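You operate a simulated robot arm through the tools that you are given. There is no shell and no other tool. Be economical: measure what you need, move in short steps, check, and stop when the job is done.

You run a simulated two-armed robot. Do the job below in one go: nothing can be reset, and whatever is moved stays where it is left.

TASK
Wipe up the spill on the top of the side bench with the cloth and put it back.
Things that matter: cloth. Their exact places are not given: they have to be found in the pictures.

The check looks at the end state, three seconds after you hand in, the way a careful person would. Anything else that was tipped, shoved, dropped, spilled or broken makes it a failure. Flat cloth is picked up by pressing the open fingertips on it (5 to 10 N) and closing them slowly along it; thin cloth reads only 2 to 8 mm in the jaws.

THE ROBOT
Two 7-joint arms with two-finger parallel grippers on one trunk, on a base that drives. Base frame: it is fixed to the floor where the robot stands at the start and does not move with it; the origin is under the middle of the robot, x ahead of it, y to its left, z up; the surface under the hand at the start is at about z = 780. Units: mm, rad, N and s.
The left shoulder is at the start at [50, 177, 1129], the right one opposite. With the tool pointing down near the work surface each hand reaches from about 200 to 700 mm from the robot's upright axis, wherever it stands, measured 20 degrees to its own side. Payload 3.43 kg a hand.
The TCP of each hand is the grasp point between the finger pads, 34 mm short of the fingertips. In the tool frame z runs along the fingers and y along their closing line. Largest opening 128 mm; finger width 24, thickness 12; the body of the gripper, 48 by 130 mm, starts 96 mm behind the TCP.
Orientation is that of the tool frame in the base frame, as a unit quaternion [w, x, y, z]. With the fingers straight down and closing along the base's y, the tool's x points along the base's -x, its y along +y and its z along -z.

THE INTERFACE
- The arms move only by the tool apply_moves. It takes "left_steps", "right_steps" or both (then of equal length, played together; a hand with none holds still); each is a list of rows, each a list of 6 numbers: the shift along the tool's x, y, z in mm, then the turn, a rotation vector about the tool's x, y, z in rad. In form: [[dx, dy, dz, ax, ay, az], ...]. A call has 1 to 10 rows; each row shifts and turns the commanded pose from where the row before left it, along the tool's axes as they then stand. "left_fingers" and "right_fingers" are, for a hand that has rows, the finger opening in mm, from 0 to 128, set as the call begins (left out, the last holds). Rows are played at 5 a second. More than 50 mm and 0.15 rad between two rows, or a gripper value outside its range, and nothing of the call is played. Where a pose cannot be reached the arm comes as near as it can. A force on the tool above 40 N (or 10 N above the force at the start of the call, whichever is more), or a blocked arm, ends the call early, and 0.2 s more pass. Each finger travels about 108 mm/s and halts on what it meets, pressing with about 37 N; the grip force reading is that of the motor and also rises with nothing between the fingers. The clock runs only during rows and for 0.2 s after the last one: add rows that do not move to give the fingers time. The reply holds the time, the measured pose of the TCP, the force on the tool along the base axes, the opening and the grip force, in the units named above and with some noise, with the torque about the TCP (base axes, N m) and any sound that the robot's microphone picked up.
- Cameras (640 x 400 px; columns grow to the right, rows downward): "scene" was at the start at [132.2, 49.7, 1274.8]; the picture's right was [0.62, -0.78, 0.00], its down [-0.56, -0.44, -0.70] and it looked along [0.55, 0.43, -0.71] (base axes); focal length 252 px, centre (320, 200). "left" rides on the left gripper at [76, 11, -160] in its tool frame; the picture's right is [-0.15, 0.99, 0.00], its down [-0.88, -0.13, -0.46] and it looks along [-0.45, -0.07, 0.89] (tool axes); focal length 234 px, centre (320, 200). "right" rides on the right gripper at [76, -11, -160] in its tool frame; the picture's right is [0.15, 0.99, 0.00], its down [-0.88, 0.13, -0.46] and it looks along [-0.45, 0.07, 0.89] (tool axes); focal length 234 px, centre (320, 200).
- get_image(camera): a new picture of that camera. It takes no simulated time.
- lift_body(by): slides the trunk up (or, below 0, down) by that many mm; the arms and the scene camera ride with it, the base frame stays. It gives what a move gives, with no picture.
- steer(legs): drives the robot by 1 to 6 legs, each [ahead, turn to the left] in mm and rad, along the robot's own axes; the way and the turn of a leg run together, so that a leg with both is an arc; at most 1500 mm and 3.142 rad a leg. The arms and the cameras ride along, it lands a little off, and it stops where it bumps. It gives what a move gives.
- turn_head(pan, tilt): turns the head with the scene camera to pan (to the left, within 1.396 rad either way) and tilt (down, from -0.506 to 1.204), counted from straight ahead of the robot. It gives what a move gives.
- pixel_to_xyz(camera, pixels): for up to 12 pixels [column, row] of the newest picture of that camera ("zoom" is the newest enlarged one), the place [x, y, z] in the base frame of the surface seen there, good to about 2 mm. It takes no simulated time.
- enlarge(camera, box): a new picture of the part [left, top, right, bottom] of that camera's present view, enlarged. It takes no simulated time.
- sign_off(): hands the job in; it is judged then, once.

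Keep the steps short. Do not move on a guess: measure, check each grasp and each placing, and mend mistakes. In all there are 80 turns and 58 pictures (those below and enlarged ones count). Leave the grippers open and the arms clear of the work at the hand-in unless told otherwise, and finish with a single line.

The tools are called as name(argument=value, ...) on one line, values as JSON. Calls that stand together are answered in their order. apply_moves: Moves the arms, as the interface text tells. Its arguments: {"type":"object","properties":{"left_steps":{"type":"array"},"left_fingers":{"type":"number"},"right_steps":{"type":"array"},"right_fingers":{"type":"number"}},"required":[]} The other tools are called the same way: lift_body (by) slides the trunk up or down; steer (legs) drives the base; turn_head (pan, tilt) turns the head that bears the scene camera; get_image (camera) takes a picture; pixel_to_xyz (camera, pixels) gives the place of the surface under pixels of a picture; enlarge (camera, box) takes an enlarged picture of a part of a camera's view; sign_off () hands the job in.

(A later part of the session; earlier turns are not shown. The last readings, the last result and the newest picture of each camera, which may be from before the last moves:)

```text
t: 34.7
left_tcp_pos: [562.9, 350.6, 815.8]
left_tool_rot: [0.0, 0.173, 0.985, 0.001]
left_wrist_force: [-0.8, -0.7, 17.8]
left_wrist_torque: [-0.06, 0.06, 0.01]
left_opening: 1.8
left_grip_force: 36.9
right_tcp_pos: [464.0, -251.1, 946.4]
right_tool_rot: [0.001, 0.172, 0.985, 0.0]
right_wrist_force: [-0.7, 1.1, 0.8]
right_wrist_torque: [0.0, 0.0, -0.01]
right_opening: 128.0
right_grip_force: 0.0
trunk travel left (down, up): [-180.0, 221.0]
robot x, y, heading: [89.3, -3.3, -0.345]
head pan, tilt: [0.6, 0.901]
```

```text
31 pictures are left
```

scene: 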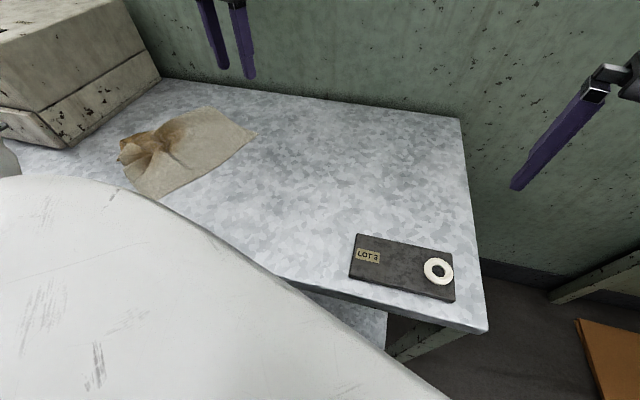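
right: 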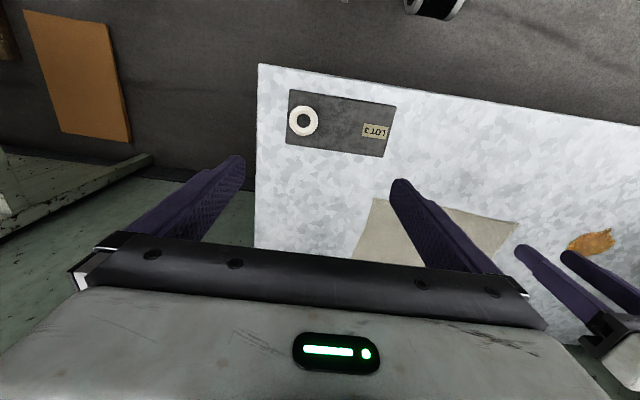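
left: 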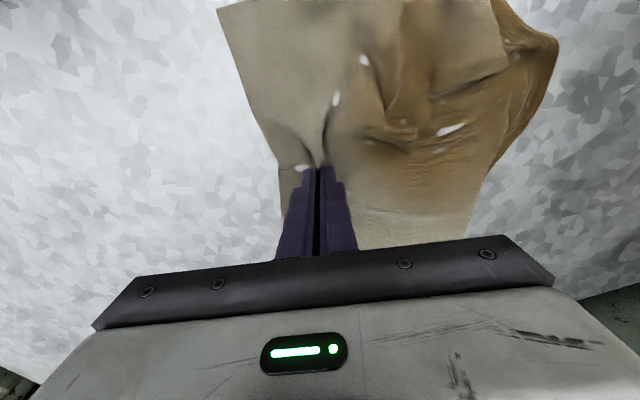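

Gripped at 1.8 mm. I'll ease up 3 mm and drag right and ahead while turning the tool back, in the first half of the path.

apply_moves(left_steps=[[0, 0, -3, 0, 0, 0], [-23.3, -23.5, 0, 0, 0, -0.037], [-22.5, -24.3, 0, 0, 0, -0.037], [-21.6, -25.1, 0, 0, 0, -0.037], [-20.6, -25.9, 0, 0, 0, -0.037], [-19.6, -26.6, 0, 0, 0, -0.037], [-18.6, -27.4, 0, 0, 0, -0.037]])

get_image(camera="scene")

```text
t: 36.3
left_tcp_pos: [648.0, 172.8, 815.7]
left_tool_rot: [-0.001, 0.061, 0.998, 0.001]
left_wrist_force: [-0.7, 0.0, 1.3]
left_wrist_torque: [0.04, 0.01, -0.06]
left_opening: 1.9
left_grip_force: 36.7
right_tcp_pos: [462.7, -250.8, 947.2]
right_tool_rot: [0.0, 0.171, 0.985, 0.0]
right_wrist_force: [0.3, 0.2, 0.4]
right_wrist_torque: [0.0, 0.0, -0.02]
right_opening: 128.0
right_grip_force: 0.1
trunk travel left (down, up): [-180.0, 221.0]
robot x, y, heading: [92.4, 1.4, -0.349]
head pan, tilt: [0.6, 0.901]
```

```text
30 pictures are left
```

scene: 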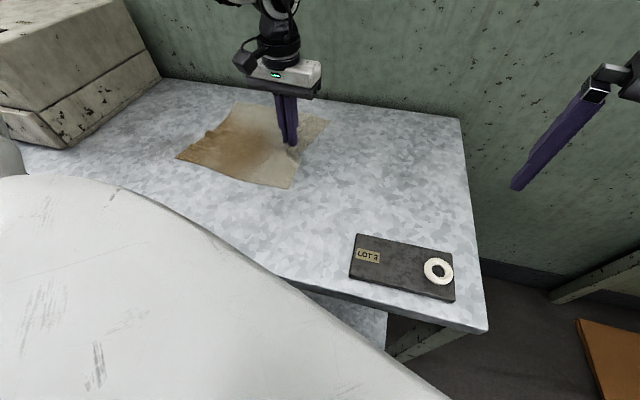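

Excellent: it flattened out by dragging. I'll measure the corners before the second half.

enlarge(camera="scene", box=[80, 70, 400, 270])

pixel_to_xyz(camera="scene", pixels=[[178, 157], [290, 187], [328, 118], [238, 104], [305, 150]])

```text
2.00 times, centred on (240, 170) of scene
```

zoom: 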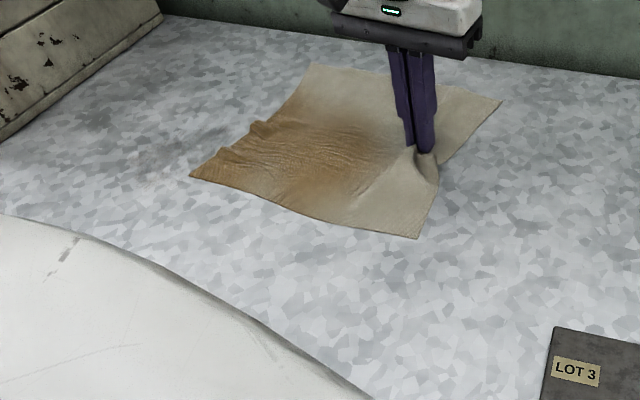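

```text
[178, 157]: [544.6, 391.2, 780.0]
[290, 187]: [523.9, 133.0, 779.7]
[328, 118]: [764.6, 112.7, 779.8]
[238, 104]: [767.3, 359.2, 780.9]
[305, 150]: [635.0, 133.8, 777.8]
```

The cloth is flat and square, needing only a −132 mm shift in y. Dragging that now.

apply_moves(left_steps=[[-2.9, -21.8, 0, 0, 0, -0.006], [-2.9, -21.8, 0, 0, 0, -0.006], [-2.8, -21.9, 0, 0, 0, -0.006], [-2.7, -21.9, 0, 0, 0, -0.006], [-2.5, -21.9, 0, 0, 0, -0.006], [-2.4, -21.9, 0, 0, 0, 0], [0, 0, 0, 0, 0, 0]])

enlarge(camera="scene", box=[80, 70, 400, 270])

```text
t: 37.9
left_tcp_pos: [647.9, 38.8, 816.3]
left_tool_rot: [-0.001, 0.046, 0.999, -0.001]
left_wrist_force: [-0.4, 0.9, 1.0]
left_wrist_torque: [0.05, 0.0, -0.01]
left_opening: 2.1
left_grip_force: 36.8
right_tcp_pos: [463.1, -249.5, 947.1]
right_tool_rot: [0.0, 0.172, 0.985, 0.0]
right_wrist_force: [0.5, 0.4, -0.3]
right_wrist_torque: [-0.01, 0.0, 0.0]
right_opening: 128.1
right_grip_force: 0.0
trunk travel left (down, up): [-180.0, 221.0]
robot x, y, heading: [88.9, 1.1, -0.347]
head pan, tilt: [0.6, 0.901]
```

```text
2.00 times, centred on (240, 170) of scene
```

zoom: 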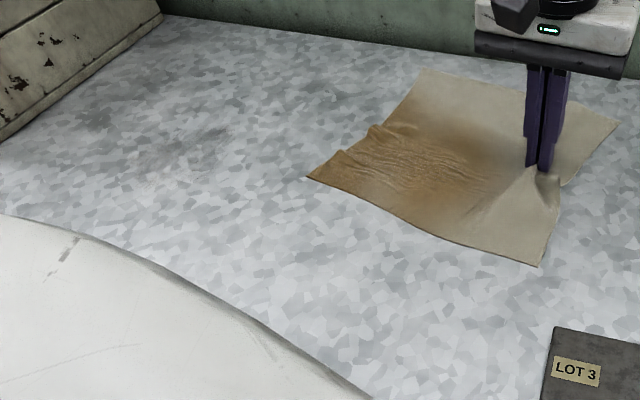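

The cloth is back in place. Before letting go, I'll check whether the spill spot is really clean.

pixel_to_xyz(camera="zoom", pixels=[[150, 170], [215, 135], [100, 120], [260, 160], [310, 178], [540, 266], [617, 125], [425, 70]])

enlarge(camera="scene", box=[90, 90, 250, 190])

```text
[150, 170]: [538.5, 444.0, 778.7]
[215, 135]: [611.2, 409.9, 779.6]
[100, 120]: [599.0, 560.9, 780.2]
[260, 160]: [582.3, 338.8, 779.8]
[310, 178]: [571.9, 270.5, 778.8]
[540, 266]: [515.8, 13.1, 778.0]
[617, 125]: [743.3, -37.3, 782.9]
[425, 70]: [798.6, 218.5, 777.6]
```

```text
4.00 times, centred on (170, 140) of scene
```

zoom: 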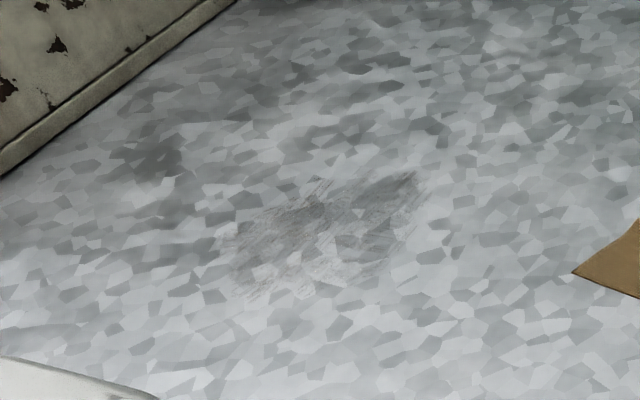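

Faint streaks remain where the spill was. I'll measure their extent in this zoom.

pixel_to_xyz(camera="zoom", pixels=[[225, 245], [430, 180], [320, 180], [290, 295], [400, 250], [330, 230], [250, 295], [420, 215]])

get_image(camera="left")

```text
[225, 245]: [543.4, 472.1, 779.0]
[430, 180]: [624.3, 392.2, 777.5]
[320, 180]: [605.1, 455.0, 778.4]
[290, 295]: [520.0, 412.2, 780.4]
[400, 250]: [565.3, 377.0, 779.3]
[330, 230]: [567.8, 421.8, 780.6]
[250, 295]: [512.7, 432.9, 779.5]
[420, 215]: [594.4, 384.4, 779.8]
```

```text
26 pictures are left
```

left: 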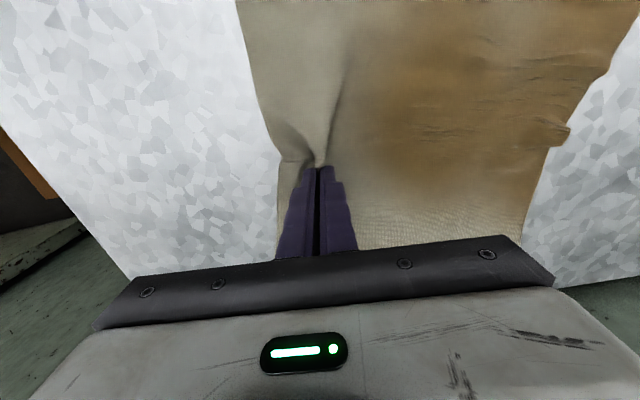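

I'll do a second pass to be thorough. Releasing the right edge gently first, spreading it flat.

apply_moves(left_steps=[[0, 0, 1, 0, 0, 0], [0, 0, 0, 0, 0, 0]], left_fingers=20)

apply_moves(left_steps=[[0, 0, 0, 0, 0, 0], [0, 0, 0, 0, 0, 0], [0, 0, -10, 0, 0, 0], [0, 0, -20, 0, 0, 0], [0, 0, -30, 0, 0, 0], [0, 45, 0, 0, 0, 0], [0, 45, 0, 0, 0, 0], [0, 45, 0, 0, 0, 0], [0, 40, 0, 0, 0, 0], [0, 0, 0, 0, 0, 0]], left_fingers=50)

get_image(camera="left")

```text
t: 38.5
left_tcp_pos: [648.1, 39.8, 816.3]
left_tool_rot: [0.0, 0.047, 0.999, -0.001]
left_wrist_force: [-0.7, 0.3, 0.1]
left_wrist_torque: [0.01, 0.02, 0.02]
left_opening: 20.0
left_grip_force: 0.1
right_tcp_pos: [463.2, -250.4, 947.3]
right_tool_rot: [0.0, 0.172, 0.985, 0.0]
right_wrist_force: [0.0, 0.4, -0.2]
right_wrist_torque: [0.01, -0.01, 0.01]
right_opening: 127.9
right_grip_force: 0.0
trunk travel left (down, up): [-180.0, 221.0]
robot x, y, heading: [84.1, 1.5, -0.349]
head pan, tilt: [0.6, 0.901]
```

```text
t: 40.7
left_tcp_pos: [667.1, 217.1, 875.8]
left_tool_rot: [0.001, 0.047, 0.999, 0.0]
left_wrist_force: [0.6, -0.7, 0.8]
left_wrist_torque: [0.02, -0.02, -0.03]
left_opening: 50.5
left_grip_force: 0.1
right_tcp_pos: [463.9, -250.2, 947.3]
right_tool_rot: [0.0, 0.172, 0.985, 0.0]
right_wrist_force: [0.1, 0.4, 0.7]
right_wrist_torque: [0.04, 0.01, -0.02]
right_opening: 128.0
right_grip_force: 0.1
trunk travel left (down, up): [-180.0, 221.0]
robot x, y, heading: [86.8, 1.9, -0.346]
head pan, tilt: [0.6, 0.901]
```

```text
25 pictures are left
```

left: 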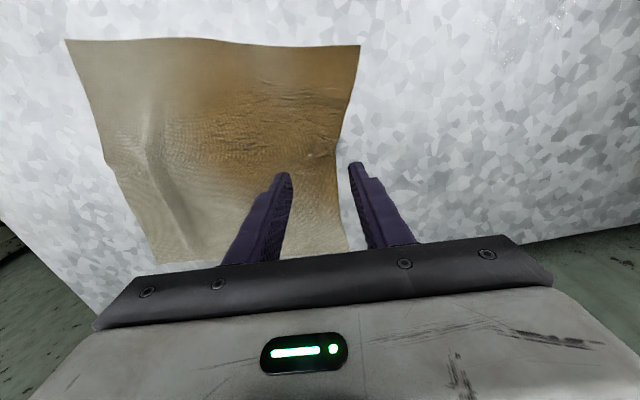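

The cloth lies quite flat. I'll measure it and zoom at the spill spot in the upper right of this view.

pixel_to_xyz(camera="left", pixels=[[66, 40], [360, 46], [158, 262], [347, 250], [343, 130], [480, 20], [560, 50]])

enlarge(camera="left", box=[400, 0, 640, 150])

```text
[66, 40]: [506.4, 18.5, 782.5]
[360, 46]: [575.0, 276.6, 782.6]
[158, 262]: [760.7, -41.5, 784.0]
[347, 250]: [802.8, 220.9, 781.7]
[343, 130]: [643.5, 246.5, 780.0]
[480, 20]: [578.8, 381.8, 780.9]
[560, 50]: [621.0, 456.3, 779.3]
```

```text
2.67 times, centred on (520, 75) of left
```

zoom: 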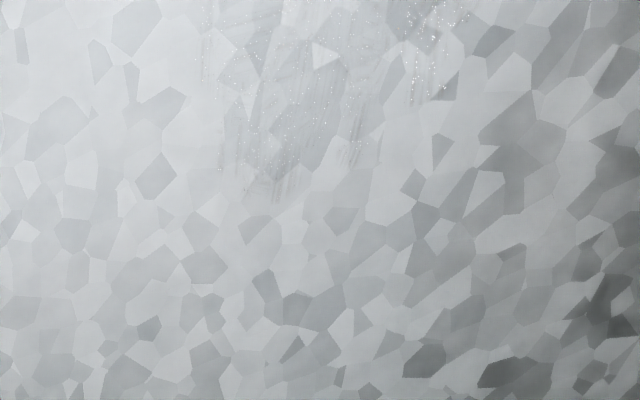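

A wet film with droplets remains, so a second pass is justified. I'll re-pinch the left part around (647,194).

apply_moves(left_steps=[[18, -24, 15, 0, 0, 0], [0, 0, 20, 0, 0, 0], [0, 0, 20, 0, 0, 0], [0, 0, 4, 0, 0, 0], [0, 0, 2.5, 0, 0, 0], [0, 0, 0, 0, 0, 0]])

get_image(camera="left")

```text
t: 42.1
left_tcp_pos: [644.8, 192.9, 815.6]
left_tool_rot: [0.001, 0.046, 0.999, 0.0]
left_wrist_force: [-1.1, 0.7, 3.8]
left_wrist_torque: [0.1, 0.05, 0.01]
left_opening: 50.0
left_grip_force: 0.1
right_tcp_pos: [463.6, -251.0, 946.3]
right_tool_rot: [0.0, 0.171, 0.985, 0.0]
right_wrist_force: [0.7, 0.5, 0.7]
right_wrist_torque: [-0.03, -0.01, -0.01]
right_opening: 128.0
right_grip_force: 0.2
trunk travel left (down, up): [-180.0, 221.0]
robot x, y, heading: [85.3, -1.9, -0.349]
head pan, tilt: [0.6, 0.901]
```

```text
23 pictures are left
```

left: 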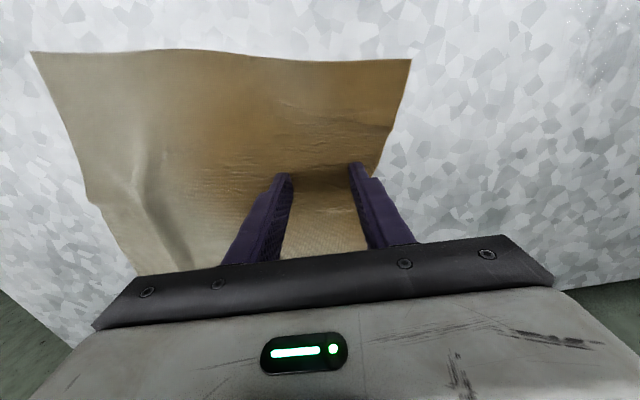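

Both fingers are on the cloth at 3.8 N. Closing in stages.

apply_moves(left_steps=[[0, 0, 0.5, 0, 0, 0], [0, 0, 0, 0, 0, 0]], left_fingers=40)

apply_moves(left_steps=[[0, 0, 0, 0, 0, 0], [0, 0, 0, 0, 0, 0]], left_fingers=28)

apply_moves(left_steps=[[0, 0, 0, 0, 0, 0], [0, 0, 0, 0, 0, 0]], left_fingers=14)

apply_moves(left_steps=[[0, 0, 0, 0, 0, 0], [0, 0, 0, 0, 0, 0], [0, 0, 0, 0, 0, 0]], left_fingers=0)

```text
t: 42.7
left_tcp_pos: [644.6, 191.8, 815.4]
left_tool_rot: [0.0, 0.046, 0.999, -0.001]
left_wrist_force: [1.1, -1.3, 8.8]
left_wrist_torque: [0.12, -0.08, -0.03]
left_opening: 39.0
left_grip_force: 0.0
right_tcp_pos: [463.8, -250.4, 947.0]
right_tool_rot: [0.001, 0.172, 0.985, 0.0]
right_wrist_force: [-0.1, 0.0, 0.0]
right_wrist_torque: [-0.03, 0.02, -0.01]
right_opening: 128.0
right_grip_force: 0.0
trunk travel left (down, up): [-180.0, 221.0]
robot x, y, heading: [90.7, 0.9, -0.346]
head pan, tilt: [0.6, 0.901]
```

```text
t: 43.3
left_tcp_pos: [644.8, 192.5, 816.1]
left_tool_rot: [0.001, 0.047, 0.999, 0.0]
left_wrist_force: [1.0, -0.8, 12.0]
left_wrist_torque: [0.1, -0.03, -0.01]
left_opening: 26.5
left_grip_force: 0.1
right_tcp_pos: [463.4, -251.2, 947.6]
right_tool_rot: [0.0, 0.173, 0.985, 0.0]
right_wrist_force: [-0.3, -0.1, 0.0]
right_wrist_torque: [0.0, 0.0, 0.0]
right_opening: 128.0
right_grip_force: 0.0
trunk travel left (down, up): [-180.0, 221.0]
robot x, y, heading: [89.4, 1.4, -0.344]
head pan, tilt: [0.6, 0.901]
```

```text
t: 43.9
left_tcp_pos: [645.3, 192.5, 815.4]
left_tool_rot: [0.001, 0.047, 0.999, 0.0]
left_wrist_force: [0.8, -2.2, 14.2]
left_wrist_torque: [0.1, 0.0, -0.03]
left_opening: 12.2
left_grip_force: 0.1
right_tcp_pos: [463.3, -251.1, 947.3]
right_tool_rot: [0.001, 0.172, 0.985, 0.002]
right_wrist_force: [0.0, -0.2, -0.5]
right_wrist_torque: [0.01, -0.03, 0.0]
right_opening: 127.9
right_grip_force: 0.0
trunk travel left (down, up): [-180.0, 221.0]
robot x, y, heading: [88.6, -0.1, -0.344]
head pan, tilt: [0.6, 0.901]
```

```text
t: 44.7
left_tcp_pos: [644.9, 193.5, 815.7]
left_tool_rot: [0.0, 0.047, 0.999, -0.001]
left_wrist_force: [1.3, 4.1, 18.5]
left_wrist_torque: [0.24, -0.07, -0.02]
left_opening: 1.9
left_grip_force: 36.5
right_tcp_pos: [463.8, -250.9, 947.2]
right_tool_rot: [0.001, 0.172, 0.985, 0.0]
right_wrist_force: [-0.4, 0.0, -0.6]
right_wrist_torque: [0.03, 0.02, -0.01]
right_opening: 128.0
right_grip_force: 0.1
trunk travel left (down, up): [-180.0, 221.0]
robot x, y, heading: [87.5, -0.8, -0.345]
head pan, tilt: [0.6, 0.901]
```

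Gripped. Dragging to the start of the streaks at about (628,365), with the tool squared.

apply_moves(left_steps=[[4.9, 24.2, -2, 0, 0, -0.0134], [4.7, 24.2, 0, 0, 0, -0.0134], [4.4, 24.3, 0, 0, 0, -0.0134], [4.0, 24.4, 0, 0, 0, -0.0134], [3.7, 24.4, 0, 0, 0, -0.0134], [3.4, 24.4, 0, 0, 0, -0.0134], [3, 24.4, 0, 0, 0, -0.0134], [0, 0, 2, 0, 0, 0], [0, 0, 0, 0, 0, 0]])

```text
t: 46.7
left_tcp_pos: [624.1, 364.5, 815.5]
left_tool_rot: [0.001, 0.0, 1.0, 0.0]
left_wrist_force: [-1.0, -0.9, 8.8]
left_wrist_torque: [0.01, 0.08, 0.0]
left_opening: 2.0
left_grip_force: 36.5
right_tcp_pos: [463.6, -250.5, 947.9]
right_tool_rot: [0.002, 0.172, 0.985, 0.0]
right_wrist_force: [0.4, 0.0, -0.9]
right_wrist_torque: [-0.01, 0.0, 0.02]
right_opening: 128.0
right_grip_force: 0.1
trunk travel left (down, up): [-180.0, 221.0]
robot x, y, heading: [90.1, -1.1, -0.345]
head pan, tilt: [0.6, 0.901]
```

Contact is 8.8 N. I'll scrub with dense stripes, 13 mm apart and 115 mm long in x.

apply_moves(left_steps=[[38, 0, 0.7, 0, 0, 0], [38, 0, 0, 0, 0, 0], [39, 0, 0, 0, 0, 0], [-38, 13, 0, 0, 0, 0], [-38, 0, 0, 0, 0, 0], [-39, 0, 0, 0, 0, 0], [38, 13, 0, 0, 0, 0], [38, 0, 0, 0, 0, 0], [39, 0, 0, 0, 0, 0]])

apply_moves(left_steps=[[-38, 13, 0, 0, 0, 0], [-38, 0, 0, 0, 0, 0], [-39, 0, 0, 0, 0, 0], [38, 13, 0, 0, 0, 0], [38, 0, 0, 0, 0, 0], [39, 0, 0, 0, 0, 0], [-38, 13, 0, 0, 0, 0], [-38, 0, 0, 0, 0, 0], [-39, 0, 0, 0, 0, 0]])

get_image(camera="left")

```text
t: 48.7
left_tcp_pos: [512.1, 390.7, 814.0]
left_tool_rot: [0.003, -0.001, 1.0, 0.0]
left_wrist_force: [2.8, -0.5, 18.2]
left_wrist_torque: [0.05, 0.02, -0.01]
left_opening: 2.3
left_grip_force: 36.1
right_tcp_pos: [462.3, -250.2, 947.5]
right_tool_rot: [0.001, 0.171, 0.985, 0.001]
right_wrist_force: [-0.1, 0.7, -0.1]
right_wrist_torque: [0.03, 0.03, -0.02]
right_opening: 128.0
right_grip_force: 0.0
trunk travel left (down, up): [-180.0, 221.0]
robot x, y, heading: [88.4, 1.2, -0.342]
head pan, tilt: [0.6, 0.901]
```

```text
t: 50.7
left_tcp_pos: [625.4, 429.6, 816.1]
left_tool_rot: [0.002, -0.001, 1.0, 0.001]
left_wrist_force: [-4.2, -2.2, 20.6]
left_wrist_torque: [-0.03, 0.2, 0.02]
left_opening: 2.0
left_grip_force: 36.7
right_tcp_pos: [462.9, -250.1, 948.2]
right_tool_rot: [0.001, 0.172, 0.985, 0.0]
right_wrist_force: [0.0, 0.0, 0.3]
right_wrist_torque: [0.03, -0.02, 0.01]
right_opening: 128.0
right_grip_force: 0.1
trunk travel left (down, up): [-180.0, 221.0]
robot x, y, heading: [91.9, 1.8, -0.346]
head pan, tilt: [0.6, 0.901]
```

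```text
22 pictures are left
```

left: 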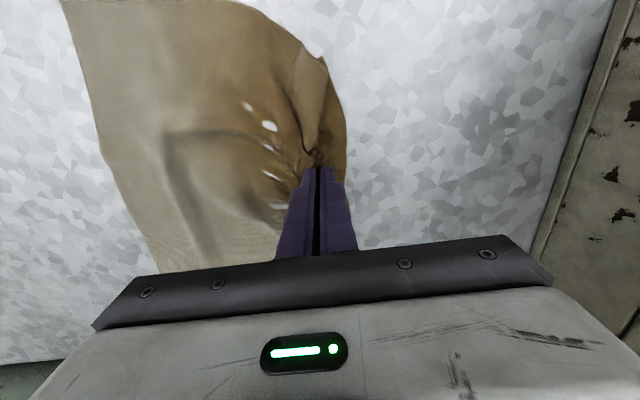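

Good contact. Continuing the last stripes to y≈482.

apply_moves(left_steps=[[38, 13, 0, 0, 0, 0], [38, 0, 0, 0, 0, 0], [39, 0, 0, 0, 0, 0], [-38, 13, 0, 0, 0, 0], [-38, 0, 0, 0, 0, 0], [-39, 0, 0, 0, 0, 0], [38, 13, 0, 0, 0, 0], [38, 0, 0, 0, 0, 0], [39, 0, 0, 0, 0, 0]])

apply_moves(left_steps=[[-38, 13, 0, 0, 0, 0], [-38, 0, 0, 0, 0, 0], [-39, 0, 0, 0, 0, 0], [38, 10, 0, 0, 0, 0], [22, 0, 0, 0, 0, 0], [0, 0, 0, 0, 0, 0]])

get_image(camera="scene")

```text
t: 52.7
left_tcp_pos: [510.7, 465.5, 815.7]
left_tool_rot: [0.004, -0.001, 1.0, 0.002]
left_wrist_force: [3.5, 0.4, 22.2]
left_wrist_torque: [0.1, 0.01, -0.01]
left_opening: 2.0
left_grip_force: 36.8
right_tcp_pos: [462.5, -251.2, 947.0]
right_tool_rot: [0.001, 0.172, 0.985, 0.0]
right_wrist_force: [0.7, -0.4, -0.3]
right_wrist_torque: [-0.02, 0.0, -0.01]
right_opening: 128.0
right_grip_force: 0.0
trunk travel left (down, up): [-180.0, 221.0]
robot x, y, heading: [87.8, -3.0, -0.348]
head pan, tilt: [0.6, 0.901]
```

```text
t: 54.1
left_tcp_pos: [566.8, 489.2, 814.7]
left_tool_rot: [0.003, 0.0, 1.0, 0.0]
left_wrist_force: [5.7, 0.9, 22.3]
left_wrist_torque: [0.1, -0.08, -0.05]
left_opening: 1.8
left_grip_force: 37.2
right_tcp_pos: [463.2, -252.3, 946.9]
right_tool_rot: [0.002, 0.172, 0.985, 0.0]
right_wrist_force: [0.1, -0.1, 0.4]
right_wrist_torque: [0.0, 0.01, 0.03]
right_opening: 127.6
right_grip_force: 0.1
trunk travel left (down, up): [-180.0, 221.0]
robot x, y, heading: [91.2, 1.2, -0.348]
head pan, tilt: [0.6, 0.901]
```

```text
21 pictures are left
```

scene: 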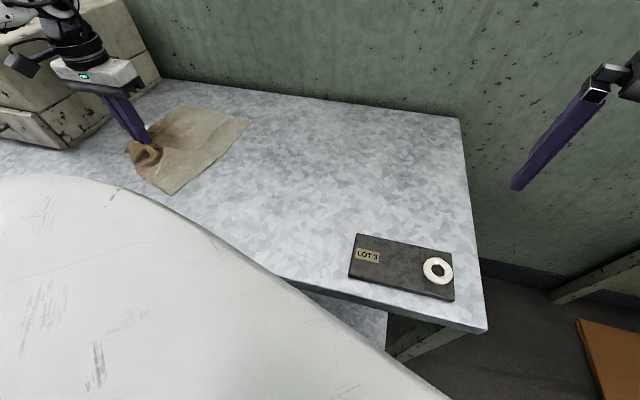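

The second pass is done. Releasing, lifting, and measuring the right-edge corners.

apply_moves(left_steps=[[0, 0, -1.5, 0, 0, 0], [0, 0, 0, 0, 0, 0]], left_fingers=20)

apply_moves(left_steps=[[0, 0, 0, 0, 0, 0], [0, 0, 0, 0, 0, 0], [0, 0, -10, 0, 0, 0], [0, 0, -20, 0, 0, 0], [0, 0, -30, 0, 0, 0], [0, 0, -20, 0, 0, 0.14], [0, 0, 0, 0, 0, 0.14], [0, 0, 0, 0, 0, 0.14], [0, 0, 0, 0, 0, 0]], left_fingers=50)

enlarge(camera="scene", box=[80, 70, 320, 220])

```text
t: 54.7
left_tcp_pos: [566.6, 488.9, 815.2]
left_tool_rot: [0.0, -0.001, 1.0, 0.0]
left_wrist_force: [-0.2, -4.9, 14.1]
left_wrist_torque: [0.01, -0.01, -0.05]
left_opening: 18.5
left_grip_force: 0.0
right_tcp_pos: [463.4, -252.5, 946.6]
right_tool_rot: [0.0, 0.172, 0.985, 0.001]
right_wrist_force: [-0.4, -0.1, 0.3]
right_wrist_torque: [0.01, -0.04, 0.01]
right_opening: 128.1
right_grip_force: 0.1
trunk travel left (down, up): [-180.0, 221.0]
robot x, y, heading: [88.3, 0.8, -0.343]
head pan, tilt: [0.6, 0.901]
```

```text
t: 56.7
left_tcp_pos: [567.5, 394.9, 897.9]
left_tool_rot: [-0.002, 0.173, 0.985, -0.003]
left_wrist_force: [-0.2, -0.7, -0.8]
left_wrist_torque: [-0.02, -0.02, -0.04]
left_opening: 49.9
left_grip_force: 0.1
left hand out of reach, approached as far as the arm can: row 6, 7, 8
right_tcp_pos: [464.2, -249.3, 947.1]
right_tool_rot: [0.001, 0.172, 0.985, 0.0]
right_wrist_force: [1.3, 0.4, 0.2]
right_wrist_torque: [0.0, 0.05, 0.0]
right_opening: 127.9
right_grip_force: 0.0
trunk travel left (down, up): [-180.0, 221.0]
robot x, y, heading: [87.2, 2.4, -0.342]
head pan, tilt: [0.6, 0.901]
```

```text
2.67 times, centred on (200, 145) of scene
```

zoom: 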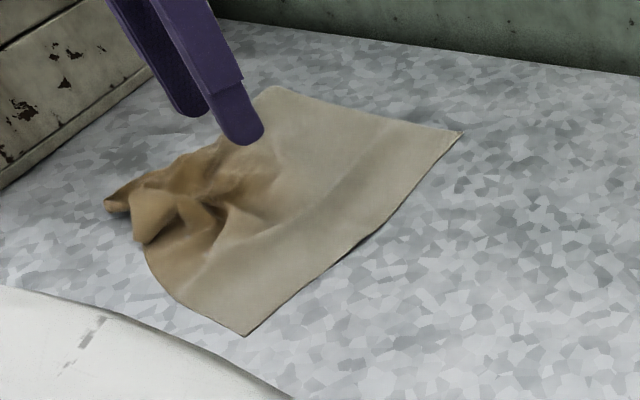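

Measuring the right-edge corners (246,336) and (462,131) in the zoom.

pixel_to_xyz(camera="zoom", pixels=[[246, 334], [460, 132], [360, 240], [330, 215], [270, 88]])

```text
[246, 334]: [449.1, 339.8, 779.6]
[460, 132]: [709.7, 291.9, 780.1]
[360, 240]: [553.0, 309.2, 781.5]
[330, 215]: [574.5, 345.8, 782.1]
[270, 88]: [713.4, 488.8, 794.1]
```

Edge mid is ≈(579,313), angled −10°. I'll go over (585,347), turn the tool to match, and descend to contact.

apply_moves(left_steps=[[-16.6, -19.5, 10, 0, 0, 0], [-16.6, -19.6, 10, 0, 0, 0], [0, 0, 10, 0, 0, -0.083], [0, 0, 15, 0, 0, -0.083], [0, 0, 20, 0, 0, 0], [0, 0, 12, 0, 0, 0], [0, 0, 4, 0, 0, 0], [0, 0, 1.5, 0, 0, 0], [0, 0, 0, 0, 0, 0]])

get_image(camera="left")

```text
t: 58.7
left_tcp_pos: [584.8, 347.9, 815.7]
left_tool_rot: [-0.001, 0.091, 0.996, -0.005]
left_wrist_force: [-0.3, 1.4, 0.1]
left_wrist_torque: [-0.02, 0.04, -0.02]
left_opening: 50.0
left_grip_force: 0.0
right_tcp_pos: [463.6, -250.4, 947.1]
right_tool_rot: [0.0, 0.172, 0.985, 0.0]
right_wrist_force: [0.3, 1.1, -0.7]
right_wrist_torque: [0.0, 0.02, 0.0]
right_opening: 127.7
right_grip_force: 0.0
trunk travel left (down, up): [-180.0, 221.0]
robot x, y, heading: [89.3, 1.1, -0.349]
head pan, tilt: [0.6, 0.901]
```

```text
19 pictures are left
```

left: 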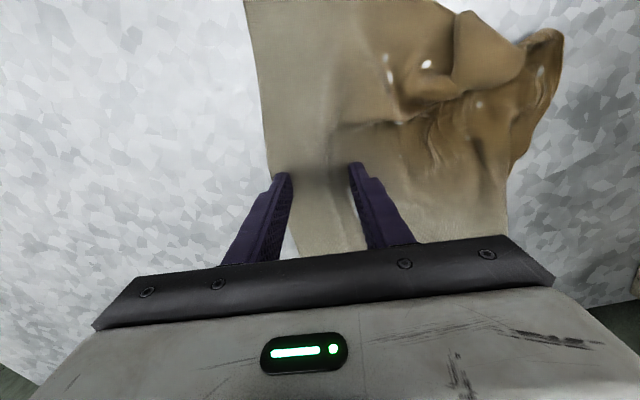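

The outer finger is right at the cloth edge. I'll shift 12 mm inward, press, then close in stages.

apply_moves(left_steps=[[0, 0, -4, 0, 0, 0], [0, 12, 0, 0, 0, 0], [0, 0, 4, 0, 0, 0], [0, 0, 1.5, 0, 0, 0], [0, 0, 0, 0, 0, 0]])

apply_moves(left_steps=[[0, 0, 0, 0, 0, 0], [0, 0, 0, 0, 0, 0]], left_fingers=40)

apply_moves(left_steps=[[0, 0, 0, 0, 0, 0], [0, 0, 0, 0, 0, 0]], left_fingers=28)

apply_moves(left_steps=[[0, 0, 0, 0, 0, 0], [0, 0, 0, 0, 0, 0]], left_fingers=14)

apply_moves(left_steps=[[0, 0, 0, 0, 0, 0], [0, 0, 0, 0, 0, 0], [0, 0, 0, 0, 0, 0]], left_fingers=0)

get_image(camera="left")

```text
t: 59.9
left_tcp_pos: [586.8, 359.0, 815.7]
left_tool_rot: [0.0, 0.092, 0.996, -0.004]
left_wrist_force: [-0.7, 0.4, 5.6]
left_wrist_torque: [0.18, 0.02, 0.02]
left_opening: 50.3
left_grip_force: 0.1
right_tcp_pos: [464.0, -249.9, 947.5]
right_tool_rot: [0.0, 0.172, 0.985, 0.0]
right_wrist_force: [0.2, -0.4, 0.1]
right_wrist_torque: [0.04, -0.02, 0.0]
right_opening: 128.0
right_grip_force: 0.0
trunk travel left (down, up): [-180.0, 221.0]
robot x, y, heading: [83.8, -0.2, -0.347]
head pan, tilt: [0.6, 0.901]
```

```text
t: 60.5
left_tcp_pos: [587.3, 358.5, 816.0]
left_tool_rot: [0.0, 0.092, 0.996, -0.004]
left_wrist_force: [1.0, -0.4, 7.3]
left_wrist_torque: [0.15, -0.02, -0.04]
left_opening: 39.4
left_grip_force: 0.0
right_tcp_pos: [463.9, -250.6, 946.3]
right_tool_rot: [0.0, 0.172, 0.985, 0.0]
right_wrist_force: [-0.3, -0.4, -0.2]
right_wrist_torque: [-0.03, 0.02, -0.01]
right_opening: 127.8
right_grip_force: 0.1
trunk travel left (down, up): [-180.0, 221.0]
robot x, y, heading: [90.2, -3.2, -0.346]
head pan, tilt: [0.6, 0.901]
```

```text
t: 61.1
left_tcp_pos: [587.0, 358.2, 815.1]
left_tool_rot: [0.0, 0.092, 0.996, -0.004]
left_wrist_force: [0.4, -0.8, 8.1]
left_wrist_torque: [0.16, -0.03, 0.02]
left_opening: 27.5
left_grip_force: 0.0
right_tcp_pos: [463.3, -250.8, 946.9]
right_tool_rot: [0.0, 0.172, 0.985, -0.001]
right_wrist_force: [-0.2, 0.2, -0.1]
right_wrist_torque: [-0.05, -0.01, 0.01]
right_opening: 127.7
right_grip_force: 0.1
trunk travel left (down, up): [-180.0, 221.0]
robot x, y, heading: [90.2, -5.5, -0.345]
head pan, tilt: [0.6, 0.901]
```

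```text
t: 61.7
left_tcp_pos: [587.0, 358.6, 814.3]
left_tool_rot: [-0.002, 0.091, 0.996, -0.005]
left_wrist_force: [0.2, -1.3, 8.4]
left_wrist_torque: [0.07, -0.05, -0.01]
left_opening: 13.5
left_grip_force: 0.0
right_tcp_pos: [463.7, -251.0, 947.0]
right_tool_rot: [0.001, 0.172, 0.985, 0.0]
right_wrist_force: [-0.6, 0.1, -0.7]
right_wrist_torque: [-0.02, 0.01, 0.03]
right_opening: 128.1
right_grip_force: 0.0
trunk travel left (down, up): [-180.0, 221.0]
robot x, y, heading: [86.6, 2.8, -0.345]
head pan, tilt: [0.6, 0.901]
```

```text
t: 62.5
left_tcp_pos: [587.9, 358.7, 814.9]
left_tool_rot: [0.0, 0.091, 0.996, -0.004]
left_wrist_force: [-0.1, 1.4, 9.4]
left_wrist_torque: [0.04, -0.05, 0.0]
left_opening: 2.0
left_grip_force: 36.5
right_tcp_pos: [463.5, -249.5, 947.3]
right_tool_rot: [0.0, 0.171, 0.985, 0.0]
right_wrist_force: [0.6, 0.5, 0.5]
right_wrist_torque: [-0.01, -0.01, -0.01]
right_opening: 127.8
right_grip_force: 0.0
trunk travel left (down, up): [-180.0, 221.0]
robot x, y, heading: [90.3, -0.9, -0.348]
head pan, tilt: [0.6, 0.901]
```

```text
18 pictures are left
```

left: 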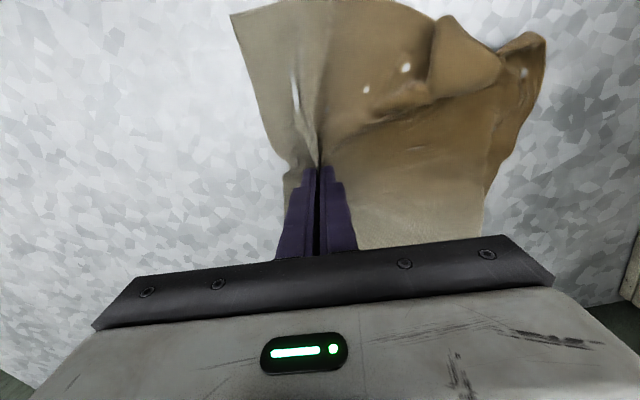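

Gripped. Dragging back right, in the first part with the tool turning to square.

apply_moves(left_steps=[[0, 0, -1.5, 0, 0, 0], [-15.1, -26.7, 0, 0, 0, -0.03], [-14.3, -27.1, 0, 0, 0, -0.03], [-13.5, -27.5, 0, 0, 0, -0.03], [-12.7, -27.9, 0, 0, 0, -0.03], [-11.8, -28.3, 0, 0, 0, -0.03], [-11, -28.6, 0, 0, 0, -0.03], [0, -25, 0, 0, 0, 0], [0, -25, 0, 0, 0, 0], [0, -25, 0, 0, 0, 0]])

enlarge(camera="scene", box=[80, 70, 400, 270])

pixel_to_xyz(camera="zoom", pixels=[[320, 200]])

```text
t: 64.7
left_tcp_pos: [648.3, 109.2, 816.5]
left_tool_rot: [-0.002, 0.001, 1.0, -0.005]
left_wrist_force: [-0.9, 0.4, -0.4]
left_wrist_torque: [-0.01, 0.02, -0.02]
left_opening: 2.0
left_grip_force: 37.1
right_tcp_pos: [464.5, -251.5, 946.4]
right_tool_rot: [0.0, 0.172, 0.985, 0.0]
right_wrist_force: [0.5, 0.1, -0.2]
right_wrist_torque: [0.0, -0.01, 0.02]
right_opening: 128.1
right_grip_force: 0.2
trunk travel left (down, up): [-180.0, 221.0]
robot x, y, heading: [85.4, 0.0, -0.35]
head pan, tilt: [0.6, 0.901]
```

```text
2.00 times, centred on (240, 170) of scene
```

zoom: 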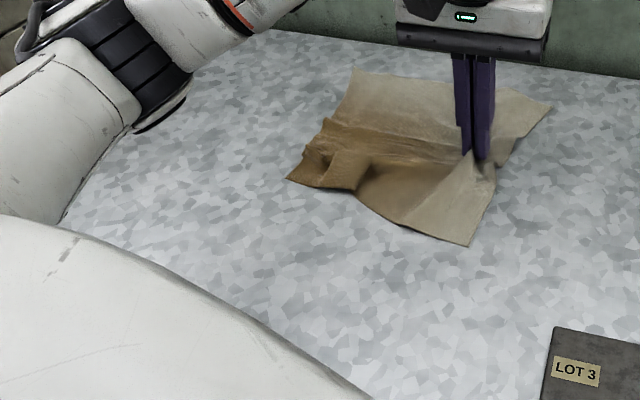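

```text
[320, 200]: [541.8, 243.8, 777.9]
```

The cloth's left part still has a fold, and the left elbow hangs lower now. I'll measure both.

pixel_to_xyz(camera="zoom", pixels=[[287, 178], [470, 245], [550, 105], [352, 70], [330, 122], [160, 128], [100, 150], [355, 192], [70, 200]])

get_image(camera="left")

```text
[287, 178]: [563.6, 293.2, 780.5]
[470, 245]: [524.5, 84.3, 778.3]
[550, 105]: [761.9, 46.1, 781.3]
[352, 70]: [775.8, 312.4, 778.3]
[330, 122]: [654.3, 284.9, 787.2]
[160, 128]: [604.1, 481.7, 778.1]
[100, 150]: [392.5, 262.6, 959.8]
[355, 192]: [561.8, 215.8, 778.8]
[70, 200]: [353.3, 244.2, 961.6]
```

```text
16 pictures are left
```

left: 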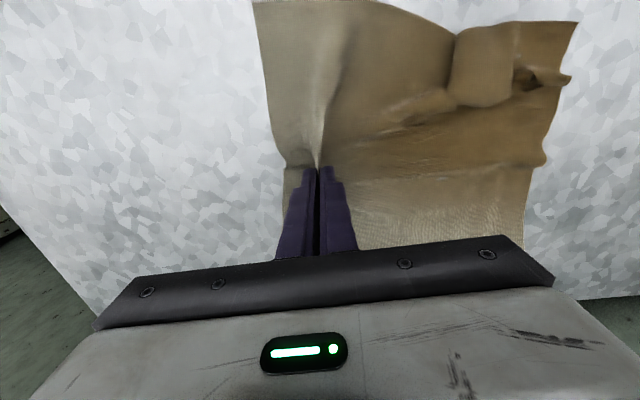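

The elbow is 180 mm above the bench, so it's fine. The right edge needs ≈ −75 mm more and +6° turn; then I'll pull out the near-left corner.

apply_moves(left_steps=[[-1, -15, 0, 0, 0, -0.03], [-0.6, -15, 0, 0, 0, -0.03], [-0.3, -15, 0, 0, 0, -0.03], [0.2, -15, 0, 0, 0, -0.03], [0.6, -15, 0, 0, 0, -0.03], [0, 0, 1, 0, 0, 0]])

apply_moves(left_steps=[[0, 0, 0, 0, 0, 0], [0, 0, 0, 0, 0, 0]], left_fingers=20)

apply_moves(left_steps=[[0, 0, 0, 0, 0, 0], [0, 0, 0, 0, 0, 0], [0, 0, -10, 0, 0, 0], [0, 0, -20, 0, 0, 0], [0, 0, -30, 0, 0, 0], [10, 45, -10, 0, 0, 0], [10, 45, 0, 0, 0, 0], [10, 45, 0, 0, 0, 0], [10, 30, 0, 0, 0, 0], [0, 0, 0, 0, 0, 0]], left_fingers=50)

get_image(camera="left")

enlarge(camera="scene", box=[80, 70, 400, 270])

```text
t: 66.1
left_tcp_pos: [650.2, 34.4, 817.1]
left_tool_rot: [-0.003, -0.074, 0.997, -0.005]
left_wrist_force: [0.1, 0.6, 0.0]
left_wrist_torque: [0.01, -0.02, -0.02]
left_opening: 2.1
left_grip_force: 36.9
right_tcp_pos: [465.0, -250.5, 948.2]
right_tool_rot: [0.0, 0.173, 0.985, 0.0]
right_wrist_force: [0.5, 0.2, 0.1]
right_wrist_torque: [0.01, 0.01, 0.0]
right_opening: 127.7
right_grip_force: 0.0
trunk travel left (down, up): [-180.0, 221.0]
robot x, y, heading: [88.8, 0.2, -0.348]
head pan, tilt: [0.6, 0.901]
```

```text
t: 66.7
left_tcp_pos: [651.6, 35.4, 817.6]
left_tool_rot: [-0.002, -0.073, 0.997, -0.005]
left_wrist_force: [0.2, 0.4, 0.5]
left_wrist_torque: [0.03, -0.02, 0.05]
left_opening: 20.0
left_grip_force: 0.1
right_tcp_pos: [464.4, -250.8, 947.4]
right_tool_rot: [0.0, 0.171, 0.985, -0.001]
right_wrist_force: [0.8, -0.9, -0.1]
right_wrist_torque: [-0.01, 0.0, 0.03]
right_opening: 128.2
right_grip_force: 0.1
trunk travel left (down, up): [-180.0, 221.0]
robot x, y, heading: [85.5, 0.5, -0.344]
head pan, tilt: [0.6, 0.901]
```

```text
t: 68.9
left_tcp_pos: [589.3, 193.6, 885.9]
left_tool_rot: [-0.002, -0.074, 0.997, -0.005]
left_wrist_force: [-0.2, 0.9, 0.8]
left_wrist_torque: [0.02, 0.02, 0.01]
left_opening: 50.0
left_grip_force: 0.1
right_tcp_pos: [464.1, -250.0, 946.8]
right_tool_rot: [0.0, 0.172, 0.985, 0.0]
right_wrist_force: [0.6, -0.4, -0.7]
right_wrist_torque: [-0.01, -0.03, -0.01]
right_opening: 128.0
right_grip_force: 0.1
trunk travel left (down, up): [-180.0, 221.0]
robot x, y, heading: [91.6, 0.4, -0.345]
head pan, tilt: [0.6, 0.901]
```

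```text
15 pictures are left
```

left: 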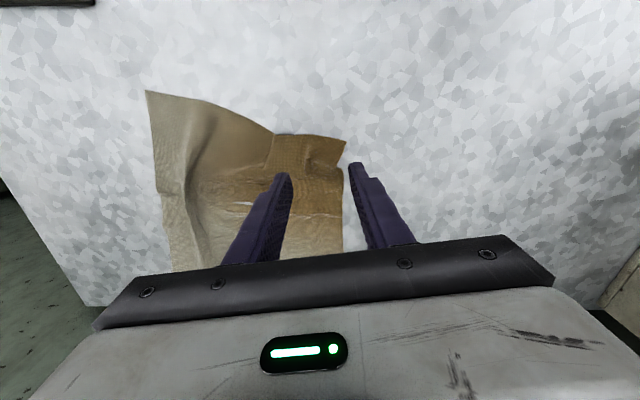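

```text
2.00 times, centred on (240, 170) of scene
```

zoom: 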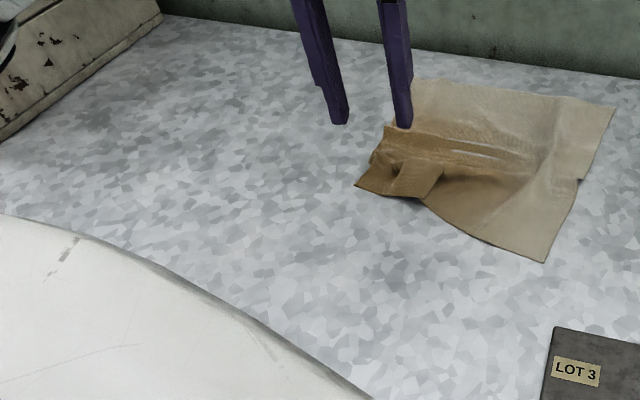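

The spill area now looks clean. The remaining task is the fold near the front-left corner. Measuring it.

pixel_to_xyz(camera="left", pixels=[[146, 91], [345, 141], [276, 134], [262, 167], [340, 170], [342, 240], [180, 265]])

pixel_to_xyz(camera="zoom", pixels=[[357, 186], [545, 262], [615, 108], [413, 80], [420, 196], [398, 195], [372, 162], [385, 130]])

enlarge(camera="scene", box=[90, 90, 250, 190])

```text
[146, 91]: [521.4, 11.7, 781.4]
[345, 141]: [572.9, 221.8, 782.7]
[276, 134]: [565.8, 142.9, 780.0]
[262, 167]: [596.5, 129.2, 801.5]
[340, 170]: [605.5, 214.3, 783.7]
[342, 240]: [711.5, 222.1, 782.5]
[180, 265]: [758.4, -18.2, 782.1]
```

```text
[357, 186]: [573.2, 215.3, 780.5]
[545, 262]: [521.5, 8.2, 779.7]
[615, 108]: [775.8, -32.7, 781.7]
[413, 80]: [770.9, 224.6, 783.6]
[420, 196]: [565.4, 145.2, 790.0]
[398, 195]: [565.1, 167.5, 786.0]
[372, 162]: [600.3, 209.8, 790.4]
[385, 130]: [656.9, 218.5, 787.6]
```

```text
4.00 times, centred on (170, 140) of scene
```

zoom: 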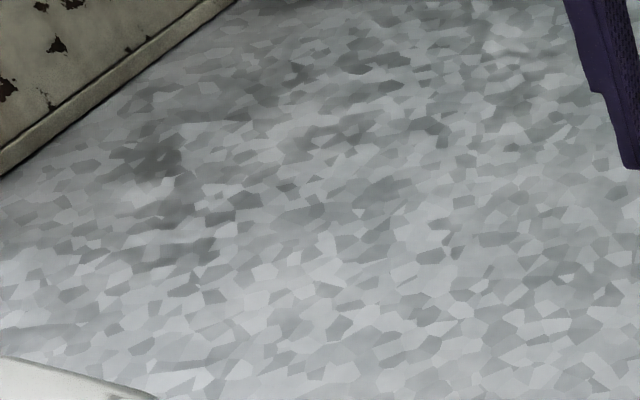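

The spill spot is completely clean. Now I'll pinch the front-left flap around (591,190) and pull it out by about (−36,+42).

apply_moves(left_steps=[[0, -5, 20, 0, 0, 0], [0, 0, 20, 0, 0, 0], [0, 0, 20, 0, 0, 0], [0, 0, 7, 0, 0, 0], [0, 0, 2, 0, 0, 0], [0, 0, 0, 0, 0, 0]], left_fingers=40)

get_image(camera="left")

```text
t: 70.3
left_tcp_pos: [589.4, 187.3, 817.7]
left_tool_rot: [-0.002, -0.073, 0.997, -0.004]
left_wrist_force: [0.5, -0.3, 0.5]
left_wrist_torque: [0.03, 0.02, 0.0]
left_opening: 39.9
left_grip_force: 0.1
right_tcp_pos: [464.7, -250.5, 947.7]
right_tool_rot: [0.0, 0.172, 0.985, 0.0]
right_wrist_force: [0.2, 0.4, 0.2]
right_wrist_torque: [-0.03, 0.04, -0.01]
right_opening: 127.9
right_grip_force: 0.0
trunk travel left (down, up): [-180.0, 221.0]
robot x, y, heading: [89.0, 3.2, -0.348]
head pan, tilt: [0.6, 0.901]
```

```text
12 pictures are left
```

left: 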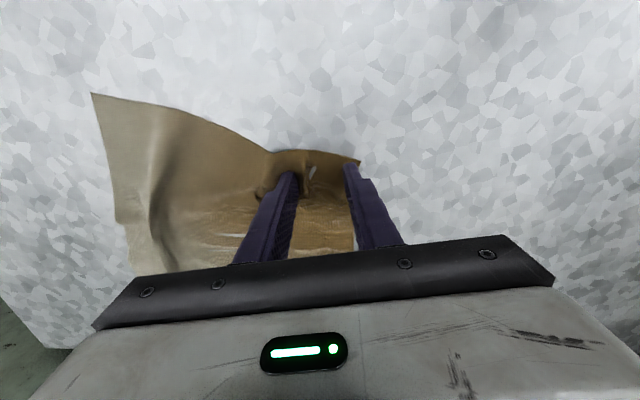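

Both fingertips straddle the flap. Pressing lightly and closing in stages.

apply_moves(left_steps=[[0, 0, 2, 0, 0, 0], [0, 0, 1, 0, 0, 0], [0, 0, 0, 0, 0, 0]])

apply_moves(left_steps=[[0, 0, 0, 0, 0, 0], [0, 0, 0, 0, 0, 0]], left_fingers=26)

apply_moves(left_steps=[[0, 0, 0, 0, 0, 0], [0, 0, 0, 0, 0, 0]], left_fingers=12)

apply_moves(left_steps=[[0, 0, 0, 0, 0, 0], [0, 0, 0, 0, 0, 0], [0, 0, 0, 0, 0, 0]], left_fingers=0)

get_image(camera="left")

```text
t: 71.1
left_tcp_pos: [588.2, 188.5, 814.9]
left_tool_rot: [-0.001, -0.074, 0.997, -0.004]
left_wrist_force: [-0.8, 0.4, 10.1]
left_wrist_torque: [0.16, 0.1, 0.01]
left_opening: 39.8
left_grip_force: 0.1
right_tcp_pos: [464.0, -250.6, 947.4]
right_tool_rot: [0.001, 0.172, 0.985, 0.0]
right_wrist_force: [0.1, -0.1, -0.7]
right_wrist_torque: [0.02, -0.04, 0.01]
right_opening: 128.2
right_grip_force: 0.1
trunk travel left (down, up): [-180.0, 221.0]
robot x, y, heading: [91.8, -1.2, -0.347]
head pan, tilt: [0.6, 0.901]
```

```text
t: 71.7
left_tcp_pos: [587.9, 187.2, 815.6]
left_tool_rot: [-0.001, -0.073, 0.997, -0.004]
left_wrist_force: [1.8, -1.5, 12.8]
left_wrist_torque: [0.04, -0.03, -0.03]
left_opening: 24.5
left_grip_force: 0.0
right_tcp_pos: [463.1, -251.9, 946.5]
right_tool_rot: [0.001, 0.172, 0.985, 0.0]
right_wrist_force: [-0.2, -0.4, -0.7]
right_wrist_torque: [-0.02, -0.01, 0.0]
right_opening: 128.1
right_grip_force: 0.0
trunk travel left (down, up): [-180.0, 221.0]
robot x, y, heading: [88.2, 4.2, -0.346]
head pan, tilt: [0.6, 0.901]
```

```text
t: 72.3
left_tcp_pos: [588.0, 188.0, 816.1]
left_tool_rot: [-0.002, -0.074, 0.997, -0.004]
left_wrist_force: [0.9, -0.2, 15.5]
left_wrist_torque: [-0.01, 0.06, 0.0]
left_opening: 10.5
left_grip_force: 0.0
right_tcp_pos: [464.2, -250.8, 948.1]
right_tool_rot: [0.002, 0.172, 0.985, 0.0]
right_wrist_force: [-0.9, -0.5, -0.9]
right_wrist_torque: [0.0, 0.01, 0.0]
right_opening: 128.3
right_grip_force: 0.1
trunk travel left (down, up): [-180.0, 221.0]
robot x, y, heading: [86.0, 1.2, -0.344]
head pan, tilt: [0.6, 0.901]
```

```text
t: 73.1
left_tcp_pos: [587.7, 187.3, 816.2]
left_tool_rot: [-0.002, -0.074, 0.997, -0.004]
left_wrist_force: [-0.2, 0.8, 17.0]
left_wrist_torque: [-0.06, 0.05, 0.02]
left_opening: 2.2
left_grip_force: 37.2
right_tcp_pos: [464.5, -251.4, 947.0]
right_tool_rot: [0.001, 0.172, 0.985, -0.001]
right_wrist_force: [0.4, -0.7, -0.1]
right_wrist_torque: [0.01, 0.0, 0.02]
right_opening: 127.8
right_grip_force: 0.1
trunk travel left (down, up): [-180.0, 221.0]
robot x, y, heading: [91.2, -3.1, -0.346]
head pan, tilt: [0.6, 0.901]
```

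```text
11 pictures are left
```

left: 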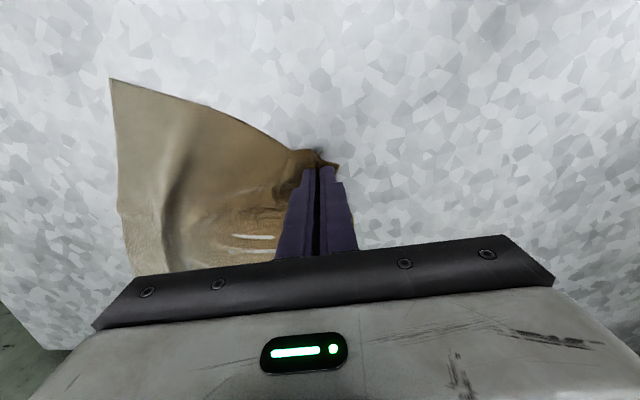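

The corner flap is held. Pulling it out toward (548,235), slowly.

apply_moves(left_steps=[[0, 0, -2.5, 0, 0, 0], [8.1, 13.4, 0, 0, 0, 0], [8.1, 13.4, 0, 0, 0, 0], [8.1, 13.4, 0, 0, 0, 0], [8.1, 13.4, 0, 0, 0, 0], [0, 0, 0, 0, 0, 0]])

enlarge(camera="scene", box=[160, 80, 400, 230])

pixel_to_xyz(camera="zoom", pixels=[[320, 200]])

```text
t: 74.5
left_tcp_pos: [547.6, 236.2, 816.5]
left_tool_rot: [-0.002, -0.072, 0.997, -0.005]
left_wrist_force: [0.2, -0.1, 1.1]
left_wrist_torque: [-0.04, -0.01, 0.0]
left_opening: 2.2
left_grip_force: 36.9
right_tcp_pos: [463.0, -250.1, 946.2]
right_tool_rot: [0.0, 0.172, 0.985, 0.0]
right_wrist_force: [-0.6, 0.2, 0.0]
right_wrist_torque: [0.0, 0.02, 0.01]
right_opening: 128.3
right_grip_force: 0.1
trunk travel left (down, up): [-180.0, 221.0]
robot x, y, heading: [89.5, -1.7, -0.341]
head pan, tilt: [0.6, 0.901]
```

```text
2.67 times, centred on (280, 155) of scene
```

zoom: 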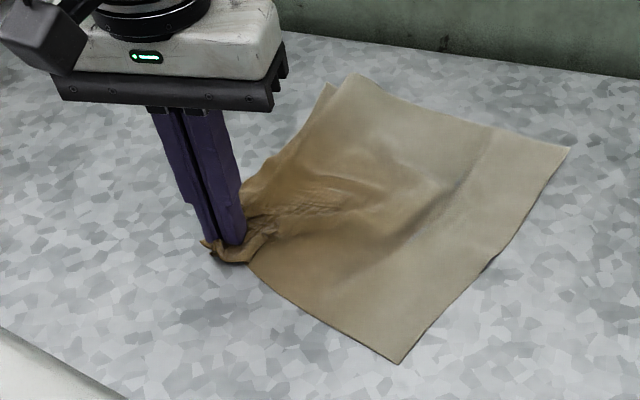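

```text
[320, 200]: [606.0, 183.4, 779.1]
```

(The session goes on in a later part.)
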